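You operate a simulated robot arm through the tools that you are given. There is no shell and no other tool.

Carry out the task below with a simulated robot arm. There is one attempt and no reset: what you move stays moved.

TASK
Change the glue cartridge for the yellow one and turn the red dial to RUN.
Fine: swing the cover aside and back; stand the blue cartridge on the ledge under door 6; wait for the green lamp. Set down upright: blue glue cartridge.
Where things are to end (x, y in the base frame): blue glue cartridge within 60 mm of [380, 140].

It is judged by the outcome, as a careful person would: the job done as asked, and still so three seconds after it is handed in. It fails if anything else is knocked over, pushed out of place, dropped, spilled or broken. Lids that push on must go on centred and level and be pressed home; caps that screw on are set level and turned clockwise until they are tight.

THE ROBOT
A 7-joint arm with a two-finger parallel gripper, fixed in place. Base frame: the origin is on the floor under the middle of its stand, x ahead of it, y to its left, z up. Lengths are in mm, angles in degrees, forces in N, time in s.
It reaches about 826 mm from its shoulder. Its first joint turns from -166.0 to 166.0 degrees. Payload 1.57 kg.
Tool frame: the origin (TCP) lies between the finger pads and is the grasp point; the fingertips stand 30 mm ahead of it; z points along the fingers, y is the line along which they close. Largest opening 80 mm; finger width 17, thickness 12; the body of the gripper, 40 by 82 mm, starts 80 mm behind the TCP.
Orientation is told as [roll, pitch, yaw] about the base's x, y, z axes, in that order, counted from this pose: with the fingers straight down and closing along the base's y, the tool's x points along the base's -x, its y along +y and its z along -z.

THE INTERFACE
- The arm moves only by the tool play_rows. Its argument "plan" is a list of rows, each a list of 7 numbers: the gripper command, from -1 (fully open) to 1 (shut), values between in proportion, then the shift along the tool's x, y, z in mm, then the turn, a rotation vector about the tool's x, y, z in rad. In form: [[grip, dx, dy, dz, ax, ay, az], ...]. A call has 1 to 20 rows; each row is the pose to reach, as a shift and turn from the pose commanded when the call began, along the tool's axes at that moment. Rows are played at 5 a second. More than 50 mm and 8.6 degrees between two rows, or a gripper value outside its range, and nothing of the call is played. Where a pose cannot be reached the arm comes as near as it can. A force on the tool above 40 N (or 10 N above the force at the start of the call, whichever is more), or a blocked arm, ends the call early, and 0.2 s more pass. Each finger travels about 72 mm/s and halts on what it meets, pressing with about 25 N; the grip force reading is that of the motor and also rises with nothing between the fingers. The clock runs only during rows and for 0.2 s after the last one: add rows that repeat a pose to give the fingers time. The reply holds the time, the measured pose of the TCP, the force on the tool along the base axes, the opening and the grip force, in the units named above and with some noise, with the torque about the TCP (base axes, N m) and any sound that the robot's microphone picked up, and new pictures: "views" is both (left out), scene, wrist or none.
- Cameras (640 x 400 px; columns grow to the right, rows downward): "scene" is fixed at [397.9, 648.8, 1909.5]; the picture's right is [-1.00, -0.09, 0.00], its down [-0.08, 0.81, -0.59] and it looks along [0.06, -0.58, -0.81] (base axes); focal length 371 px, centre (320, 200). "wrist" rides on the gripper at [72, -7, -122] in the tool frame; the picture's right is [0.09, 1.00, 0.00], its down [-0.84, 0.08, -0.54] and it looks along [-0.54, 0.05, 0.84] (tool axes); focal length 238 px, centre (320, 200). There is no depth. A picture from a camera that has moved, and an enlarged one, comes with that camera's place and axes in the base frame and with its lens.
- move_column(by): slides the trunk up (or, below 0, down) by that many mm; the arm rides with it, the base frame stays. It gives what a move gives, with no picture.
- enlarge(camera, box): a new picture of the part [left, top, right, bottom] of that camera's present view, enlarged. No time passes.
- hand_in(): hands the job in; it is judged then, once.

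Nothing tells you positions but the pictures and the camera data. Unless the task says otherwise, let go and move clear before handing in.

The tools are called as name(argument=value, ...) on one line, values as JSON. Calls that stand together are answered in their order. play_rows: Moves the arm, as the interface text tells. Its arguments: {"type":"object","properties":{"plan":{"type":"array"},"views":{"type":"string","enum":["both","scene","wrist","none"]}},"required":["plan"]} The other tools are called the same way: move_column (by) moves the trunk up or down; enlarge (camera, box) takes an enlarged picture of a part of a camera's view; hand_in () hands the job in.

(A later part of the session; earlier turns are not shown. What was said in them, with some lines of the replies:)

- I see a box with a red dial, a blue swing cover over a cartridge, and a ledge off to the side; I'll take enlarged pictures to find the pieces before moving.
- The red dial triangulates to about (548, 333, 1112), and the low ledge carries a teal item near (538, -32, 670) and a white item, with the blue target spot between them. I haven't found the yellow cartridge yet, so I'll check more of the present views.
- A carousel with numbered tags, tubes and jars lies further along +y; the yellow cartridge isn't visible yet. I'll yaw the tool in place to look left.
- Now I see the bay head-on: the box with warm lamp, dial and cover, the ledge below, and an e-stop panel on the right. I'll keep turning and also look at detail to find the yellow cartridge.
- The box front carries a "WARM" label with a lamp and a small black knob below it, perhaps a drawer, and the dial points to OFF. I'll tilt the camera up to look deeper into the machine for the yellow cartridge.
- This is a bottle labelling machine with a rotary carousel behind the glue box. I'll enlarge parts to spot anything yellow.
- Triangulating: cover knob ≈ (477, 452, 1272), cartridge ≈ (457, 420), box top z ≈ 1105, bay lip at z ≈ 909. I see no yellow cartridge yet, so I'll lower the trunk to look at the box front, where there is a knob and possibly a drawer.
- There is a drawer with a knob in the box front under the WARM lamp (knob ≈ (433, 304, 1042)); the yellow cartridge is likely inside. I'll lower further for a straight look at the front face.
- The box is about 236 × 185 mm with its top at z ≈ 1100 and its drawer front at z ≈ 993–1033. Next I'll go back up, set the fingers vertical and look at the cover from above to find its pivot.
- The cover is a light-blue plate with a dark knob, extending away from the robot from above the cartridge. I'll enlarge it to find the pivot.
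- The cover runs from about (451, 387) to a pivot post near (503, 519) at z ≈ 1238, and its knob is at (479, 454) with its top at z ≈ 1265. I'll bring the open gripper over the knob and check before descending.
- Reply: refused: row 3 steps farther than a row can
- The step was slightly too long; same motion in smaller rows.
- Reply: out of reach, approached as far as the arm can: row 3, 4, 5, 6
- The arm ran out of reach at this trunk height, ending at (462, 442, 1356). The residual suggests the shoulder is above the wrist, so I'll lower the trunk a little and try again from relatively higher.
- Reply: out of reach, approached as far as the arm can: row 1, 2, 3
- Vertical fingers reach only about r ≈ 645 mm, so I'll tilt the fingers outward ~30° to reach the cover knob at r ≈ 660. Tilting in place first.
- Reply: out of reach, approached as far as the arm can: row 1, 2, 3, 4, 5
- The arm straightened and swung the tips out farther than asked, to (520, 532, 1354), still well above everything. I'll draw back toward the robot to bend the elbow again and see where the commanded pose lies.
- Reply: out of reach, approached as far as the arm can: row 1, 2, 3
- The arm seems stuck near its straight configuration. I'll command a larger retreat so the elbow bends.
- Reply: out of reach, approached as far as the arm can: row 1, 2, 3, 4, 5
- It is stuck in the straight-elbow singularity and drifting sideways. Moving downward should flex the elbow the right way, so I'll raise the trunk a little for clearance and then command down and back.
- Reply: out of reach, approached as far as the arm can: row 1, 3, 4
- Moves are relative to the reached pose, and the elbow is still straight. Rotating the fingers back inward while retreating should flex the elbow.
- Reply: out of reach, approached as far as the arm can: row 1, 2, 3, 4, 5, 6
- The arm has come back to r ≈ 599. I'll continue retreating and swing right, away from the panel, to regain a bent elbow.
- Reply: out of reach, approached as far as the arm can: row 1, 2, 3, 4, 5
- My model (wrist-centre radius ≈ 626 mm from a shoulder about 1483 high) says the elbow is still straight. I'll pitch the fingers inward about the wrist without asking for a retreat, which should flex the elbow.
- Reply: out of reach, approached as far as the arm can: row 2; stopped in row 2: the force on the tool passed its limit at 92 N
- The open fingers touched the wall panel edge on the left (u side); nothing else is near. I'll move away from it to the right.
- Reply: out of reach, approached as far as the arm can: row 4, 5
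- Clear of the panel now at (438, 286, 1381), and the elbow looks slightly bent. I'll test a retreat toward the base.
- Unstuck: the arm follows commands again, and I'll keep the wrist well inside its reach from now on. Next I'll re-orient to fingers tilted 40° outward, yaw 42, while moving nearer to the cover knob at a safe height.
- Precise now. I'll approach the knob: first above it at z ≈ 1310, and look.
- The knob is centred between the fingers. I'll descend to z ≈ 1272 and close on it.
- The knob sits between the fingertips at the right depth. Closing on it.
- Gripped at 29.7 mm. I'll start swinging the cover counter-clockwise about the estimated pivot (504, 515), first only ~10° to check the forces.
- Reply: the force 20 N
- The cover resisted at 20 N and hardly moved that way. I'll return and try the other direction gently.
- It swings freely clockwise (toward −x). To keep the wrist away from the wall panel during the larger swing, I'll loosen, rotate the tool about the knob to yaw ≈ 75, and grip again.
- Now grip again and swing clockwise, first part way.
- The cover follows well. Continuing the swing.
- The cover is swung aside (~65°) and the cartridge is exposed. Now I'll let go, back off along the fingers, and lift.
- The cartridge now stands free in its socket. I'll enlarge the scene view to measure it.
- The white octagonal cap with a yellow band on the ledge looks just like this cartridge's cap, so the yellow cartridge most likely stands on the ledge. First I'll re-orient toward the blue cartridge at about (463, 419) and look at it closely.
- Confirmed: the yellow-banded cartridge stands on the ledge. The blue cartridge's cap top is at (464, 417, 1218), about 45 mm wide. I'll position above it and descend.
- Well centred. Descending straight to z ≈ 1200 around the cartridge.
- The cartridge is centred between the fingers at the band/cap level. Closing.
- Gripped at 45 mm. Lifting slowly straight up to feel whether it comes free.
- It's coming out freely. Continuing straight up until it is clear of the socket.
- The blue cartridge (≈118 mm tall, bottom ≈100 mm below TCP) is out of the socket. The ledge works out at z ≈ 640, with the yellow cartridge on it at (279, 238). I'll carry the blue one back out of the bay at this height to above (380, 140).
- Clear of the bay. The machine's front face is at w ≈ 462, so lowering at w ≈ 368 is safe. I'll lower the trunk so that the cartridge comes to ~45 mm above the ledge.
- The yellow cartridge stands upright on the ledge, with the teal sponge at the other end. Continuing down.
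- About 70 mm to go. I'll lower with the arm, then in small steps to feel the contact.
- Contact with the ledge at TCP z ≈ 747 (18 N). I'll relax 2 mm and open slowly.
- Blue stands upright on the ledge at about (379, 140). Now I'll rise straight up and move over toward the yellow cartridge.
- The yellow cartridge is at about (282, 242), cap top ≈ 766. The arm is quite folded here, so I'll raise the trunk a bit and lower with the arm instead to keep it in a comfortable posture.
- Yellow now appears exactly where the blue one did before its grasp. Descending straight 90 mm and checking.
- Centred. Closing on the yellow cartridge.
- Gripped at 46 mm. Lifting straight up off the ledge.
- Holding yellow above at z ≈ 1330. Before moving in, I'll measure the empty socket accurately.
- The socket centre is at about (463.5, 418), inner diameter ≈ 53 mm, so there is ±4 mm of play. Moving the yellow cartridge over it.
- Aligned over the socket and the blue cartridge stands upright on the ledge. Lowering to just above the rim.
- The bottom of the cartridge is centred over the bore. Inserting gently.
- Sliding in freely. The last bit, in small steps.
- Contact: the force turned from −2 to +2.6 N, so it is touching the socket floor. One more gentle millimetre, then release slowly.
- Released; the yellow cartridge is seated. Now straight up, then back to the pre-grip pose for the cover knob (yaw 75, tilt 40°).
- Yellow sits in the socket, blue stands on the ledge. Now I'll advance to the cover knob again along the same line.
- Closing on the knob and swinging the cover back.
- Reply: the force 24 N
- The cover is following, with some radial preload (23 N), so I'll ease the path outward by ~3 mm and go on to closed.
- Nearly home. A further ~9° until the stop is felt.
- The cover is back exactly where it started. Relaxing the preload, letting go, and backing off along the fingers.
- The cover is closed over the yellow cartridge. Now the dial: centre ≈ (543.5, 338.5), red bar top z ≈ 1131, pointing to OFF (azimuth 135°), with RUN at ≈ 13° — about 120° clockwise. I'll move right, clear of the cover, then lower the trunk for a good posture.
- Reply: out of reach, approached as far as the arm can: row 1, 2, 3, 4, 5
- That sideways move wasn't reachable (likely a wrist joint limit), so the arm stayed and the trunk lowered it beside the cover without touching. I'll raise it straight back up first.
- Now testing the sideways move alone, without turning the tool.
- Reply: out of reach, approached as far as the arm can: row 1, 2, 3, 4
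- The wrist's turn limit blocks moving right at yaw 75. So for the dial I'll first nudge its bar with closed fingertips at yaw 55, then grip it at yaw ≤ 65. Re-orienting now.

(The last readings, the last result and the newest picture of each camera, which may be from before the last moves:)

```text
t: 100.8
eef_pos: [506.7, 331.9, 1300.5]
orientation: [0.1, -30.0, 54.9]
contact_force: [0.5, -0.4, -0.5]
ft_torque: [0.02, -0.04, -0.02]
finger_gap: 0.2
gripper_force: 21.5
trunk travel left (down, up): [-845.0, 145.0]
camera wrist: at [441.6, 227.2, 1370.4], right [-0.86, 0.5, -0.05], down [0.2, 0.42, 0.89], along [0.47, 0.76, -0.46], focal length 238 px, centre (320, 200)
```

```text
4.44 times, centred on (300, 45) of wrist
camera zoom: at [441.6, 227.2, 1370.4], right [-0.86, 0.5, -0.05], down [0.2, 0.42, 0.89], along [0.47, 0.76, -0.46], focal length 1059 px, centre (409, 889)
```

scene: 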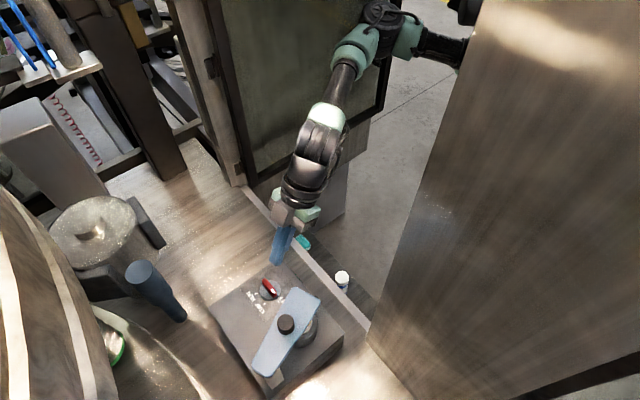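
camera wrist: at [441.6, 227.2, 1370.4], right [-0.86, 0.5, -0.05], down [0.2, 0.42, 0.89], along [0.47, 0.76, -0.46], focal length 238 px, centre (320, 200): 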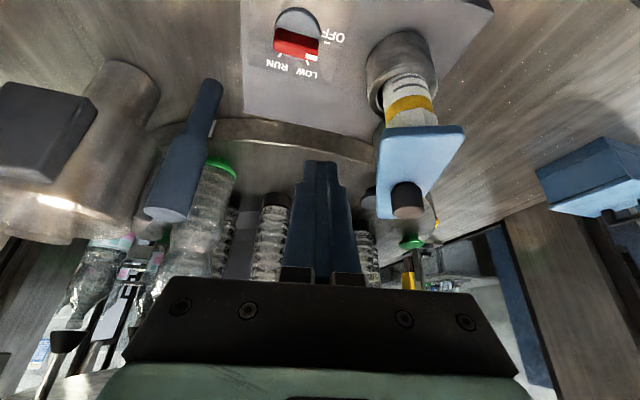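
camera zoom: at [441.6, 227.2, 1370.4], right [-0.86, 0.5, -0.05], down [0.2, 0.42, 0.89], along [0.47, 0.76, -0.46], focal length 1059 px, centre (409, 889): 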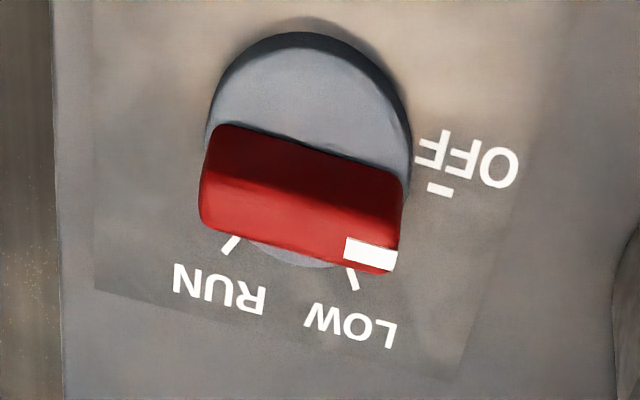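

The dial centre refines to about (546, 335), bar top z ≈ 1127, disc top ≈ 1100. I'll lower the closed fingertips to the near side of the bar's marker end and check.

play_rows(plan=[[1, 18, -2, 30, 0, 0, 0], [1, 36, -4, 60, 0, 0, 0], [1, 55, -4.9, 90, 0, 0, 0], [1, 73.2, -4.9, 120, 0, 0, 0], [1, 73.2, -4.9, 120, 0, 0, 0]], views="both")

enlarge(camera="scene", box=[230, 250, 330, 350])

```text
t: 102.0
eef_pos: [510.4, 327.6, 1160.3]
orientation: [0.1, -30.0, 55.1]
contact_force: [-0.2, -0.2, -0.3]
ft_torque: [0.0, -0.03, -0.01]
finger_gap: 0.0
gripper_force: 21.4
trunk travel left (down, up): [-845.0, 145.0]
camera wrist: at [444.3, 222.3, 1229.7], right [-0.86, 0.5, -0.04], down [0.2, 0.42, 0.89], along [0.47, 0.76, -0.46], focal length 238 px, centre (320, 200)
```

scene: 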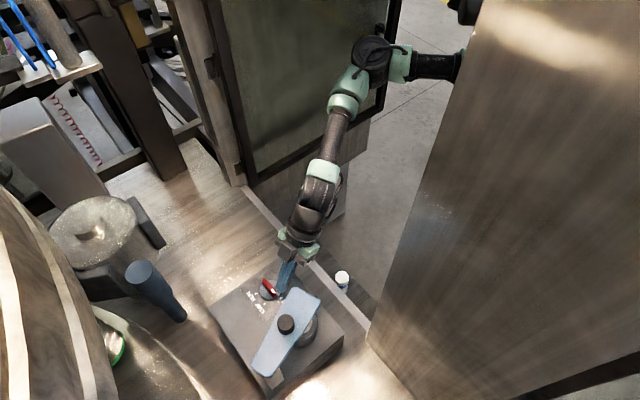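
wrist: 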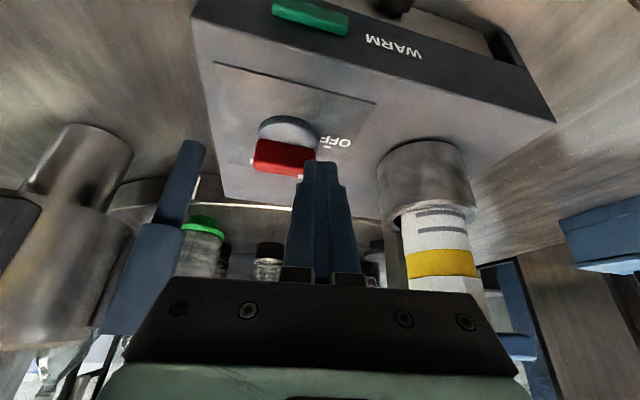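

```text
4.00 times, centred on (280, 300) of scene
camera zoom: at [397.9, 648.8, 1909.5], right [-1.0, -0.09, 0.0], down [-0.08, 0.81, -0.59], along [0.06, -0.58, -0.81], focal length 1483 px, centre (480, -200)
```

zoom: 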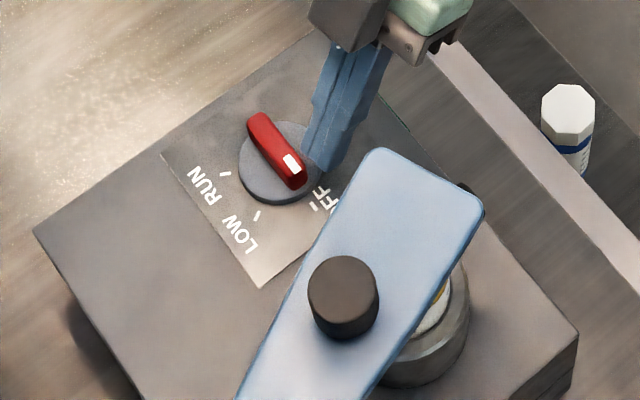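

The fingertips are just beside the marker end on the near side. Lowering, then pushing outward along +w.

play_rows(plan=[[1, 7, 0.4, 10, 0, 0, 0], [1, 14.2, 0.7, 19.5, 0, 0, 0], [1, 14.2, 0.7, 19.5, 0, 0, 0]], views="wrist")

enlarge(camera="scene", box=[230, 250, 330, 350])

```text
t: 102.5
eef_pos: [512.9, 332.1, 1154.8]
orientation: [0.0, -31.8, 55.4]
contact_force: [-6.7, -2.8, 19.9]
ft_torque: [0.27, -0.25, -0.07]
finger_gap: 0.0
gripper_force: 21.1
trunk travel left (down, up): [-845.0, 145.0]
stopped in row 2: the force on the tool passed its limit at 49 N (the readings are from after the stop); the commanded pose is now the measured one
camera wrist: at [446.2, 224.7, 1220.9], right [-0.86, 0.5, -0.05], down [0.18, 0.39, 0.9], along [0.47, 0.77, -0.43], focal length 238 px, centre (320, 200)
```

wrist: 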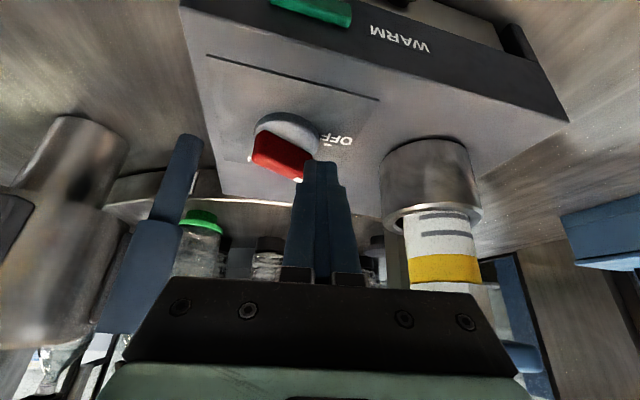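

```text
4.00 times, centred on (280, 300) of scene
camera zoom: at [397.9, 648.8, 1909.5], right [-1.0, -0.09, 0.0], down [-0.08, 0.81, -0.59], along [0.06, -0.58, -0.81], focal length 1483 px, centre (480, -200)
```

zoom: 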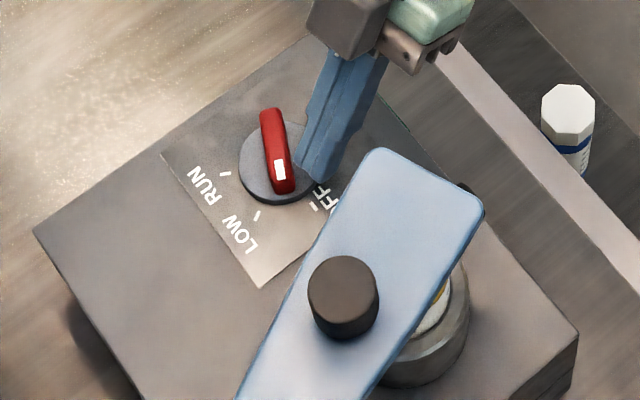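

The tip brushed the bar's end and already turned it about 25° toward LOW. I'll lift off and look again.

play_rows(plan=[[1, -5, 0, -9, 0, 0, 0], [1, -13, 0, -21, 0, 0, 0], [1, -26, 0, -42, 0, 0, 0], [1, -26, 0, -42, 0, 0, 0]], views="wrist")

enlarge(camera="scene", box=[230, 250, 330, 350])

enlarge(camera="wrist", box=[220, 40, 380, 160])

```text
t: 103.5
eef_pos: [514.9, 330.7, 1200.3]
orientation: [-0.2, -31.3, 55.2]
contact_force: [1.0, -0.5, 0.5]
ft_torque: [0.0, 0.0, 0.01]
finger_gap: 0.0
gripper_force: 21.2
trunk travel left (down, up): [-845.0, 145.0]
camera wrist: at [447.9, 224.1, 1267.3], right [-0.86, 0.5, -0.05], down [0.18, 0.4, 0.9], along [0.47, 0.77, -0.44], focal length 238 px, centre (320, 200)
```

wrist: 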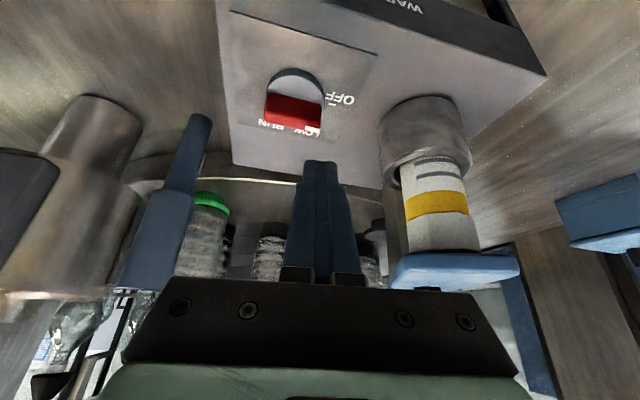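

```text
4.00 times, centred on (280, 300) of scene
camera zoom: at [397.9, 648.8, 1909.5], right [-1.0, -0.09, 0.0], down [-0.08, 0.81, -0.59], along [0.06, -0.58, -0.81], focal length 1483 px, centre (480, -200)
```

zoom: 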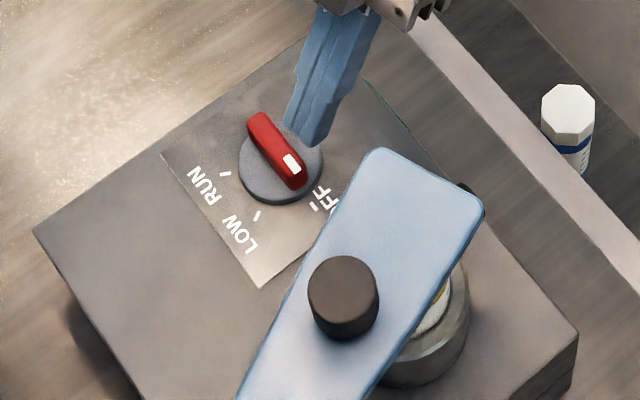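

```text
3.33 times, centred on (300, 100) of wrist
camera zoom: at [447.9, 224.1, 1267.3], right [-0.86, 0.5, -0.05], down [0.18, 0.4, 0.9], along [0.47, 0.77, -0.44], focal length 794 px, centre (387, 533)
```

zoom: 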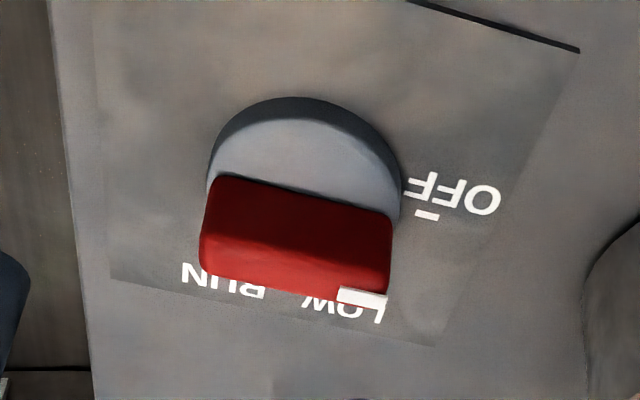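

The dial has spring detents: it snapped back to OFF. I need to push it past halfway in one go. I'll place the tip lower and well clear on the near side of the bar end, then push.

play_rows(plan=[[1, 12, 2, 4.4, 0, 0, 0], [1, 24.1, 4.1, 8.8, 0, 0, 0], [1, 35, 4.1, 27, 0, 0, 0], [1, 46.1, 4.1, 44.9, 0, 0, 0], [1, 46.1, 4.1, 44.9, 0, 0, 0]], views="wrist")

enlarge(camera="scene", box=[230, 250, 330, 350])

```text
t: 104.8
eef_pos: [501.3, 319.4, 1138.1]
orientation: [-0.1, -31.5, 55.3]
contact_force: [0.4, 0.2, -0.3]
ft_torque: [0.0, -0.01, -0.01]
finger_gap: 0.2
gripper_force: 21.3
trunk travel left (down, up): [-845.0, 145.0]
camera wrist: at [434.7, 213.3, 1204.3], right [-0.86, 0.5, -0.05], down [0.18, 0.4, 0.9], along [0.47, 0.77, -0.44], focal length 238 px, centre (320, 200)
```

wrist: 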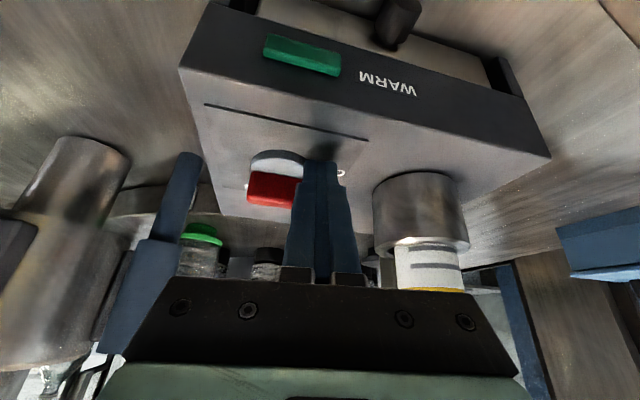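

```text
4.00 times, centred on (280, 300) of scene
camera zoom: at [397.9, 648.8, 1909.5], right [-1.0, -0.09, 0.0], down [-0.08, 0.81, -0.59], along [0.06, -0.58, -0.81], focal length 1483 px, centre (480, -200)
```

zoom: 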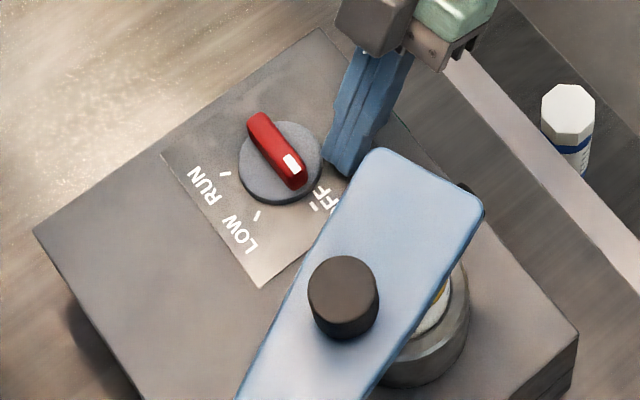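

In place. Pushing along +w about 24 mm.

play_rows(plan=[[1, -5, -1.1, 3.1, 0, 0, 0], [1, -10.1, -2.1, 6.1, 0, 0, 0], [1, -13.5, -2.8, 8.2, 0, 0, 0], [1, -16.8, -3.5, 10.2, 0, 0, 0], [1, -20.2, -4.2, 12.3, 0, 0, 0], [1, -20.2, -4.2, 12.3, 0, 0, 0]], views="wrist")

enlarge(camera="scene", box=[230, 250, 330, 350])

```text
t: 106.2
eef_pos: [512.3, 342.1, 1138.9]
orientation: [0.2, -31.4, 55.6]
contact_force: [-17.7, 15.6, -2.4]
ft_torque: [0.43, 0.55, 0.3]
finger_gap: 0.2
gripper_force: 21.4
trunk travel left (down, up): [-845.0, 145.0]
camera wrist: at [447.4, 235.0, 1204.9], right [-0.87, 0.5, -0.05], down [0.18, 0.4, 0.9], along [0.46, 0.77, -0.44], focal length 238 px, centre (320, 200)
```

wrist: 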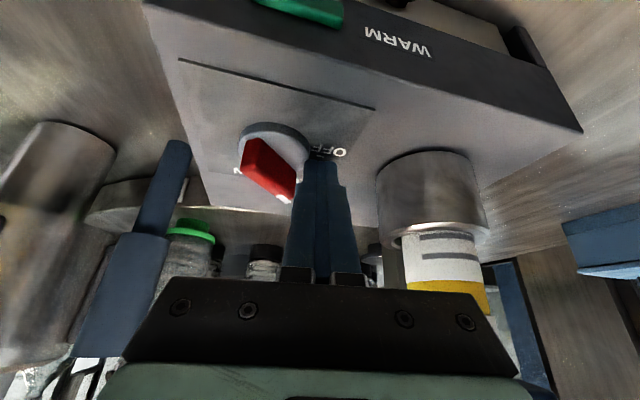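

```text
4.00 times, centred on (280, 300) of scene
camera zoom: at [397.9, 648.8, 1909.5], right [-1.0, -0.09, 0.0], down [-0.08, 0.81, -0.59], along [0.06, -0.58, -0.81], focal length 1483 px, centre (480, -200)
```

zoom: 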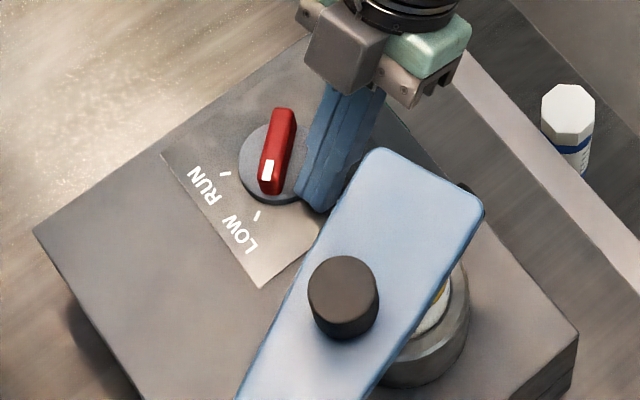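

The bar is now near LOW with the finger against its side. I'll keep pushing around the arc toward RUN, in steps.

play_rows(plan=[[1, -2.8, -1, 1.7, 0, 0, 0], [1, -5.6, -2, 3.4, 0, 0, 0], [1, -7.8, -3.3, 4.8, 0, 0, 0], [1, -10.1, -4.7, 6.2, 0, 0, 0], [1, -12, -6.6, 7.4, 0, 0, 0], [1, -14, -8.6, 8.5, 0, 0, 0], [1, -14, -8.6, 8.5, 0, 0, 0]], views="wrist")

enlarge(camera="scene", box=[230, 250, 330, 350])

```text
t: 107.8
eef_pos: [536.5, 351.3, 1140.2]
orientation: [0.0, -32.0, 55.4]
contact_force: [5.1, 24.8, 1.2]
ft_torque: [0.73, -0.2, 0.35]
finger_gap: 0.1
gripper_force: 21.3
trunk travel left (down, up): [-845.0, 145.0]
camera wrist: at [469.6, 243.8, 1205.5], right [-0.86, 0.5, -0.05], down [0.18, 0.39, 0.9], along [0.47, 0.77, -0.43], focal length 238 px, centre (320, 200)
```

wrist: 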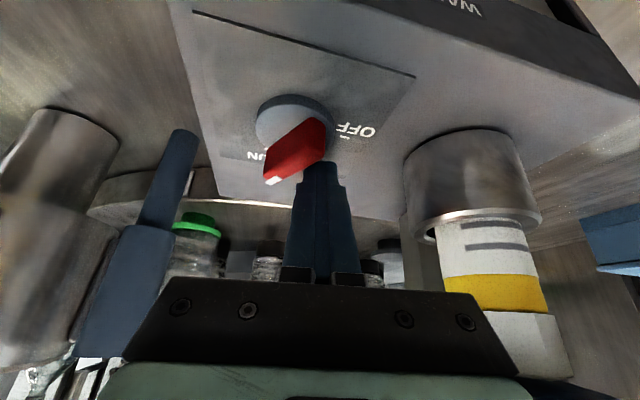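

```text
4.00 times, centred on (280, 300) of scene
camera zoom: at [397.9, 648.8, 1909.5], right [-1.0, -0.09, 0.0], down [-0.08, 0.81, -0.59], along [0.06, -0.58, -0.81], focal length 1483 px, centre (480, -200)
```

zoom: 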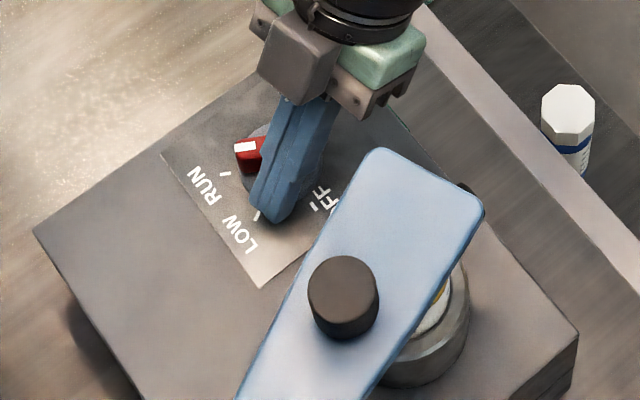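

The dial has snapped over with its marker pointing toward RUN. I'll back the finger off and lift to check.

play_rows(plan=[[1, -4.5, 3, 2.8, 0, 0, 0], [1, -8.9, 6, 5.5, 0, 0, 0], [1, -19, 6, -11, 0, 0, 0], [1, -32, 6, -32, 0, 0, 0], [1, -46, 6, -53.9, 0, 0, 0], [1, -46, 6, -53.9, 0, 0, 0]], views="both")

enlarge(camera="scene", box=[230, 250, 330, 350])

enlarge(camera="wrist", box=[200, 0, 480, 180])

```text
t: 109.2
eef_pos: [535.6, 357.0, 1208.6]
orientation: [-0.1, -31.3, 55.3]
contact_force: [-0.1, 0.2, 0.5]
ft_torque: [-0.01, 0.01, -0.02]
finger_gap: 0.3
gripper_force: 21.5
trunk travel left (down, up): [-845.0, 145.0]
camera wrist: at [469.4, 251.2, 1274.9], right [-0.86, 0.5, -0.05], down [0.18, 0.4, 0.9], along [0.47, 0.77, -0.44], focal length 238 px, centre (320, 200)
```

scene: 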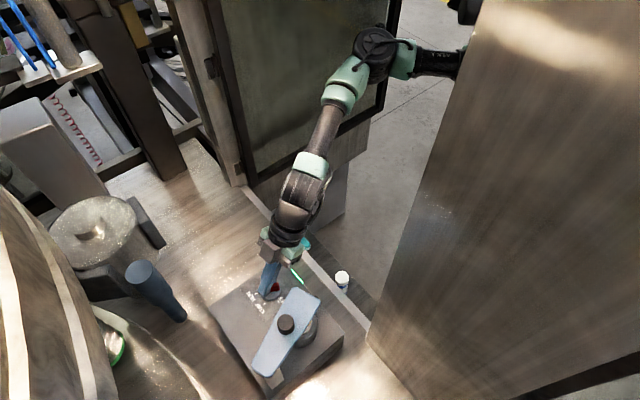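
wrist: 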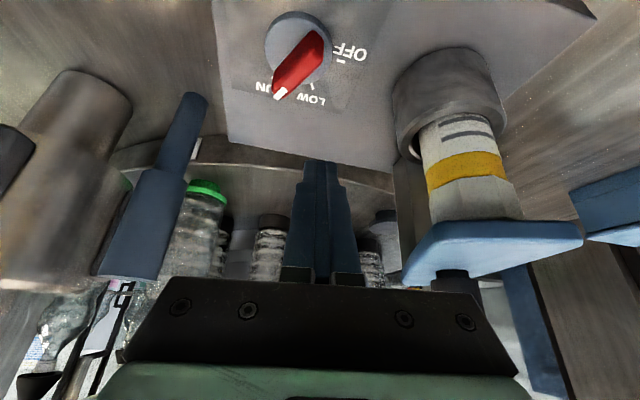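

```text
4.00 times, centred on (280, 300) of scene
camera zoom: at [397.9, 648.8, 1909.5], right [-1.0, -0.09, 0.0], down [-0.08, 0.81, -0.59], along [0.06, -0.58, -0.81], focal length 1483 px, centre (480, -200)
```

zoom: 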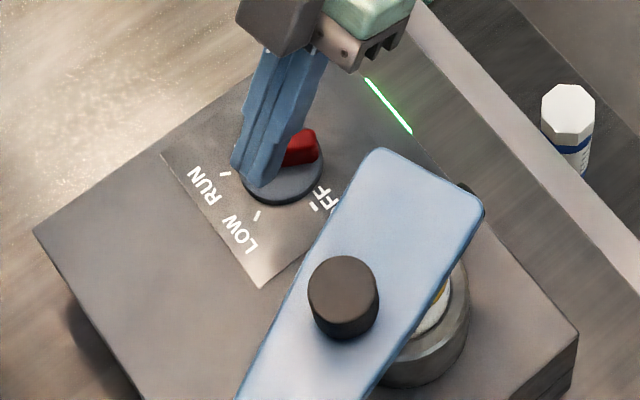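

```text
2.22 times, centred on (340, 90) of wrist
camera zoom: at [469.4, 251.2, 1274.9], right [-0.86, 0.5, -0.05], down [0.18, 0.4, 0.9], along [0.47, 0.77, -0.44], focal length 530 px, centre (276, 444)
```

zoom: 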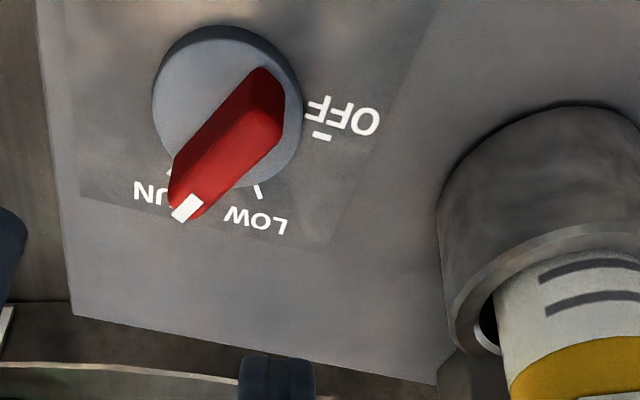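

The green WARM lamp now shines brightly and the dial marker is on RUN. I'll move clear and verify everything without obstruction.

play_rows(plan=[[1, -20, 0, -34, 0, 0, 0], [1, -41.6, 0, -68.3, 0, 0, 0], [1, -12, 6.5, -90, 0, 0, 0], [1, 17, 13, -113, 0, 0, 0], [1, 46, 19.5, -135, 0, 0, 0], [1, 75, 26, -158, 0, 0, 0], [1, 102, 32.5, -179.4, 0, 0, 0], [1, 102, 32.5, -179.4, 0, 0, 0]], views="both")

enlarge(camera="scene", box=[220, 240, 340, 360])

enlarge(camera="wrist", box=[200, 0, 480, 180])

```text
t: 111.0
eef_pos: [406.5, 228.7, 1308.5]
orientation: [-0.1, -31.3, 55.4]
contact_force: [0.4, -0.3, -1.1]
ft_torque: [0.03, -0.03, 0.03]
finger_gap: 0.0
gripper_force: 21.1
trunk travel left (down, up): [-845.0, 145.0]
camera wrist: at [340.1, 122.3, 1375.0], right [-0.86, 0.5, -0.05], down [0.18, 0.4, 0.9], along [0.47, 0.77, -0.44], focal length 238 px, centre (320, 200)
```

scene: 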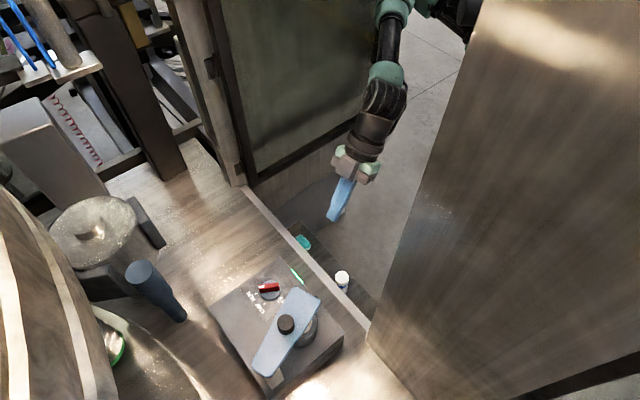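
wrist: 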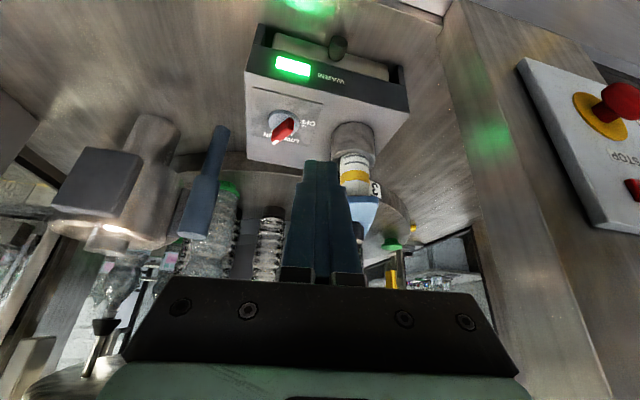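

```text
3.33 times, centred on (280, 300) of scene
camera zoom: at [397.9, 648.8, 1909.5], right [-1.0, -0.09, 0.0], down [-0.08, 0.81, -0.59], along [0.06, -0.58, -0.81], focal length 1236 px, centre (453, -133)
```

zoom: 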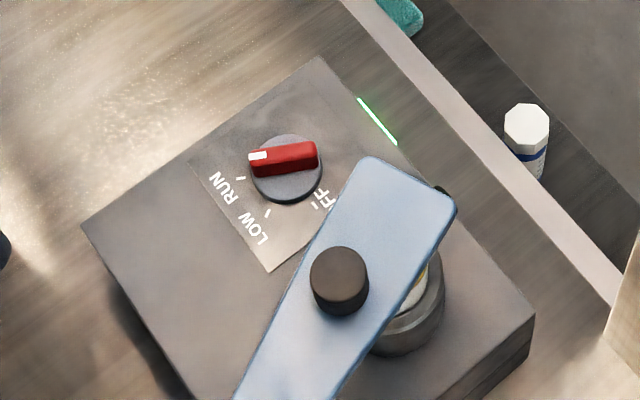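

```text
2.22 times, centred on (340, 90) of wrist
camera zoom: at [340.1, 122.3, 1375.0], right [-0.86, 0.5, -0.05], down [0.18, 0.4, 0.9], along [0.47, 0.77, -0.44], focal length 530 px, centre (276, 444)
```

zoom: 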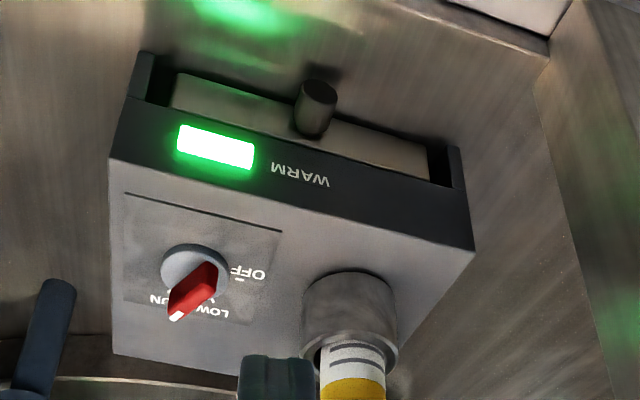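

Dial marker at RUN, cover closed over the yellow cartridge, blue upright on the ledge, and the WARM lamp is shining green. I'll wait a moment with the arm clear to see that it stays so.

play_rows(plan=[[0, 10, 0, 0, 0, 0, 0], [0, 30, 0, -10, 0, 0, 0], [0, 50, 0, -20, 0, 0, 0], [0, 50, 0, -20, 0, 0, 0], [0, 50, 0, -20, 0, 0, 0], [0, 50, 0, -20, 0, 0, 0], [0, 50, 0, -20, 0, 0, 0], [0, 50, 0, -20, 0, 0, 0], [0, 50, 0, -20, 0, 0, 0], [0, 50, 0, -20, 0, 0, 0], [0, 50, 0, -20, 0, 0, 0], [0, 50, 0, -20, 0, 0, 0], [0, 50, 0, -20, 0, 0, 0], [0, 50, 0, -20, 0, 0, 0], [0, 50, 0, -20, 0, 0, 0]], views="both")

enlarge(camera="scene", box=[200, 230, 380, 400])

enlarge(camera="wrist", box=[180, 0, 460, 180])

```text
t: 114.2
eef_pos: [376.0, 185.0, 1300.2]
orientation: [-0.2, -31.4, 55.3]
contact_force: [0.0, -1.5, 0.4]
ft_torque: [-0.01, 0.03, -0.01]
finger_gap: 39.9
gripper_force: 0.1
trunk travel left (down, up): [-845.0, 145.0]
camera wrist: at [309.5, 78.3, 1365.9], right [-0.86, 0.5, -0.05], down [0.18, 0.4, 0.9], along [0.47, 0.77, -0.44], focal length 238 px, centre (320, 200)
```

scene: 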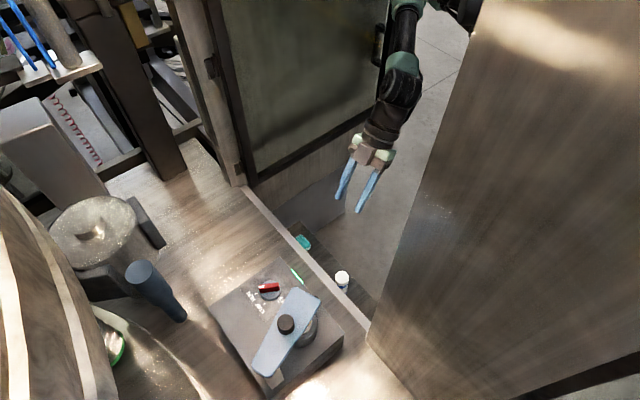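
wrist: 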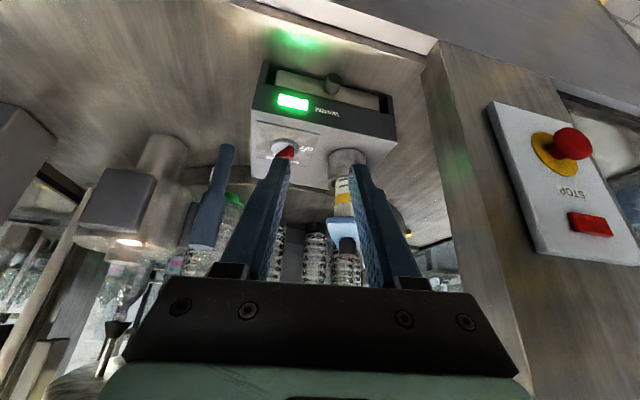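

```text
2.35 times, centred on (290, 315) of scene
camera zoom: at [397.9, 648.8, 1909.5], right [-1.0, -0.09, 0.0], down [-0.08, 0.81, -0.59], along [0.06, -0.58, -0.81], focal length 872 px, centre (391, -71)
```

zoom: 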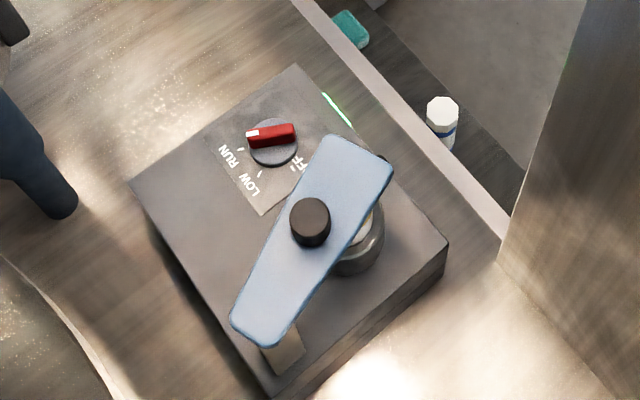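

```text
2.22 times, centred on (320, 90) of wrist
camera zoom: at [309.5, 78.3, 1365.9], right [-0.86, 0.5, -0.05], down [0.18, 0.4, 0.9], along [0.47, 0.77, -0.44], focal length 530 px, centre (320, 444)
```

zoom: 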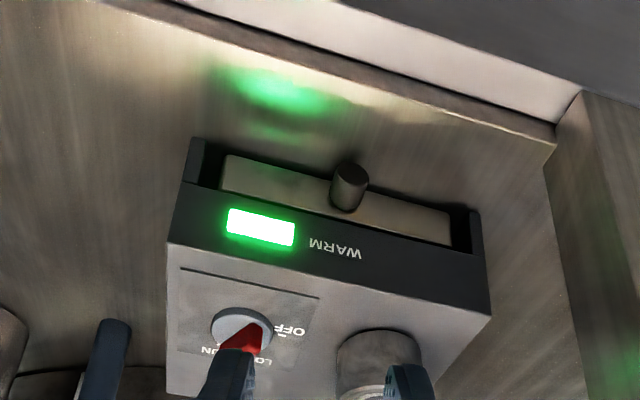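

Everything is steady: yellow is in the socket under the closed cover, the dial is on RUN and the green lamp is lit. The blue cartridge stands upright on the ledge at about (379, 137), and the arm is clear. Handing in.

hand_in()

```text
The job is handed in.
```

I changed the glue cartridge for the yellow one and turned the red dial to RUN, and the job is handed in. The result of the judging was not shown to me.

- **Yellow cartridge:** it stands in the socket, and the cover is swung back to where it started.
- **Blue cartridge:** it stands upright on the ledge at about (379, 137), within the 60 mm allowed around [380, 140].
- **Dial and lamp:** the marker points to RUN, and the green WARM lamp was still lit when I checked again about three seconds later.
- **Arm:** it has let go of everything and is clear of the machine.

Two contacts happened along the way:

- **Wall panel:** early on, the open fingers hit the edge of the wall panel beside the opening with about 92 N. I did not see anything move or break.
- **Dial bar:** my first push on the dial pressed on its bar with about 49 N. It sprang back to OFF, and the second push took it round to RUN.
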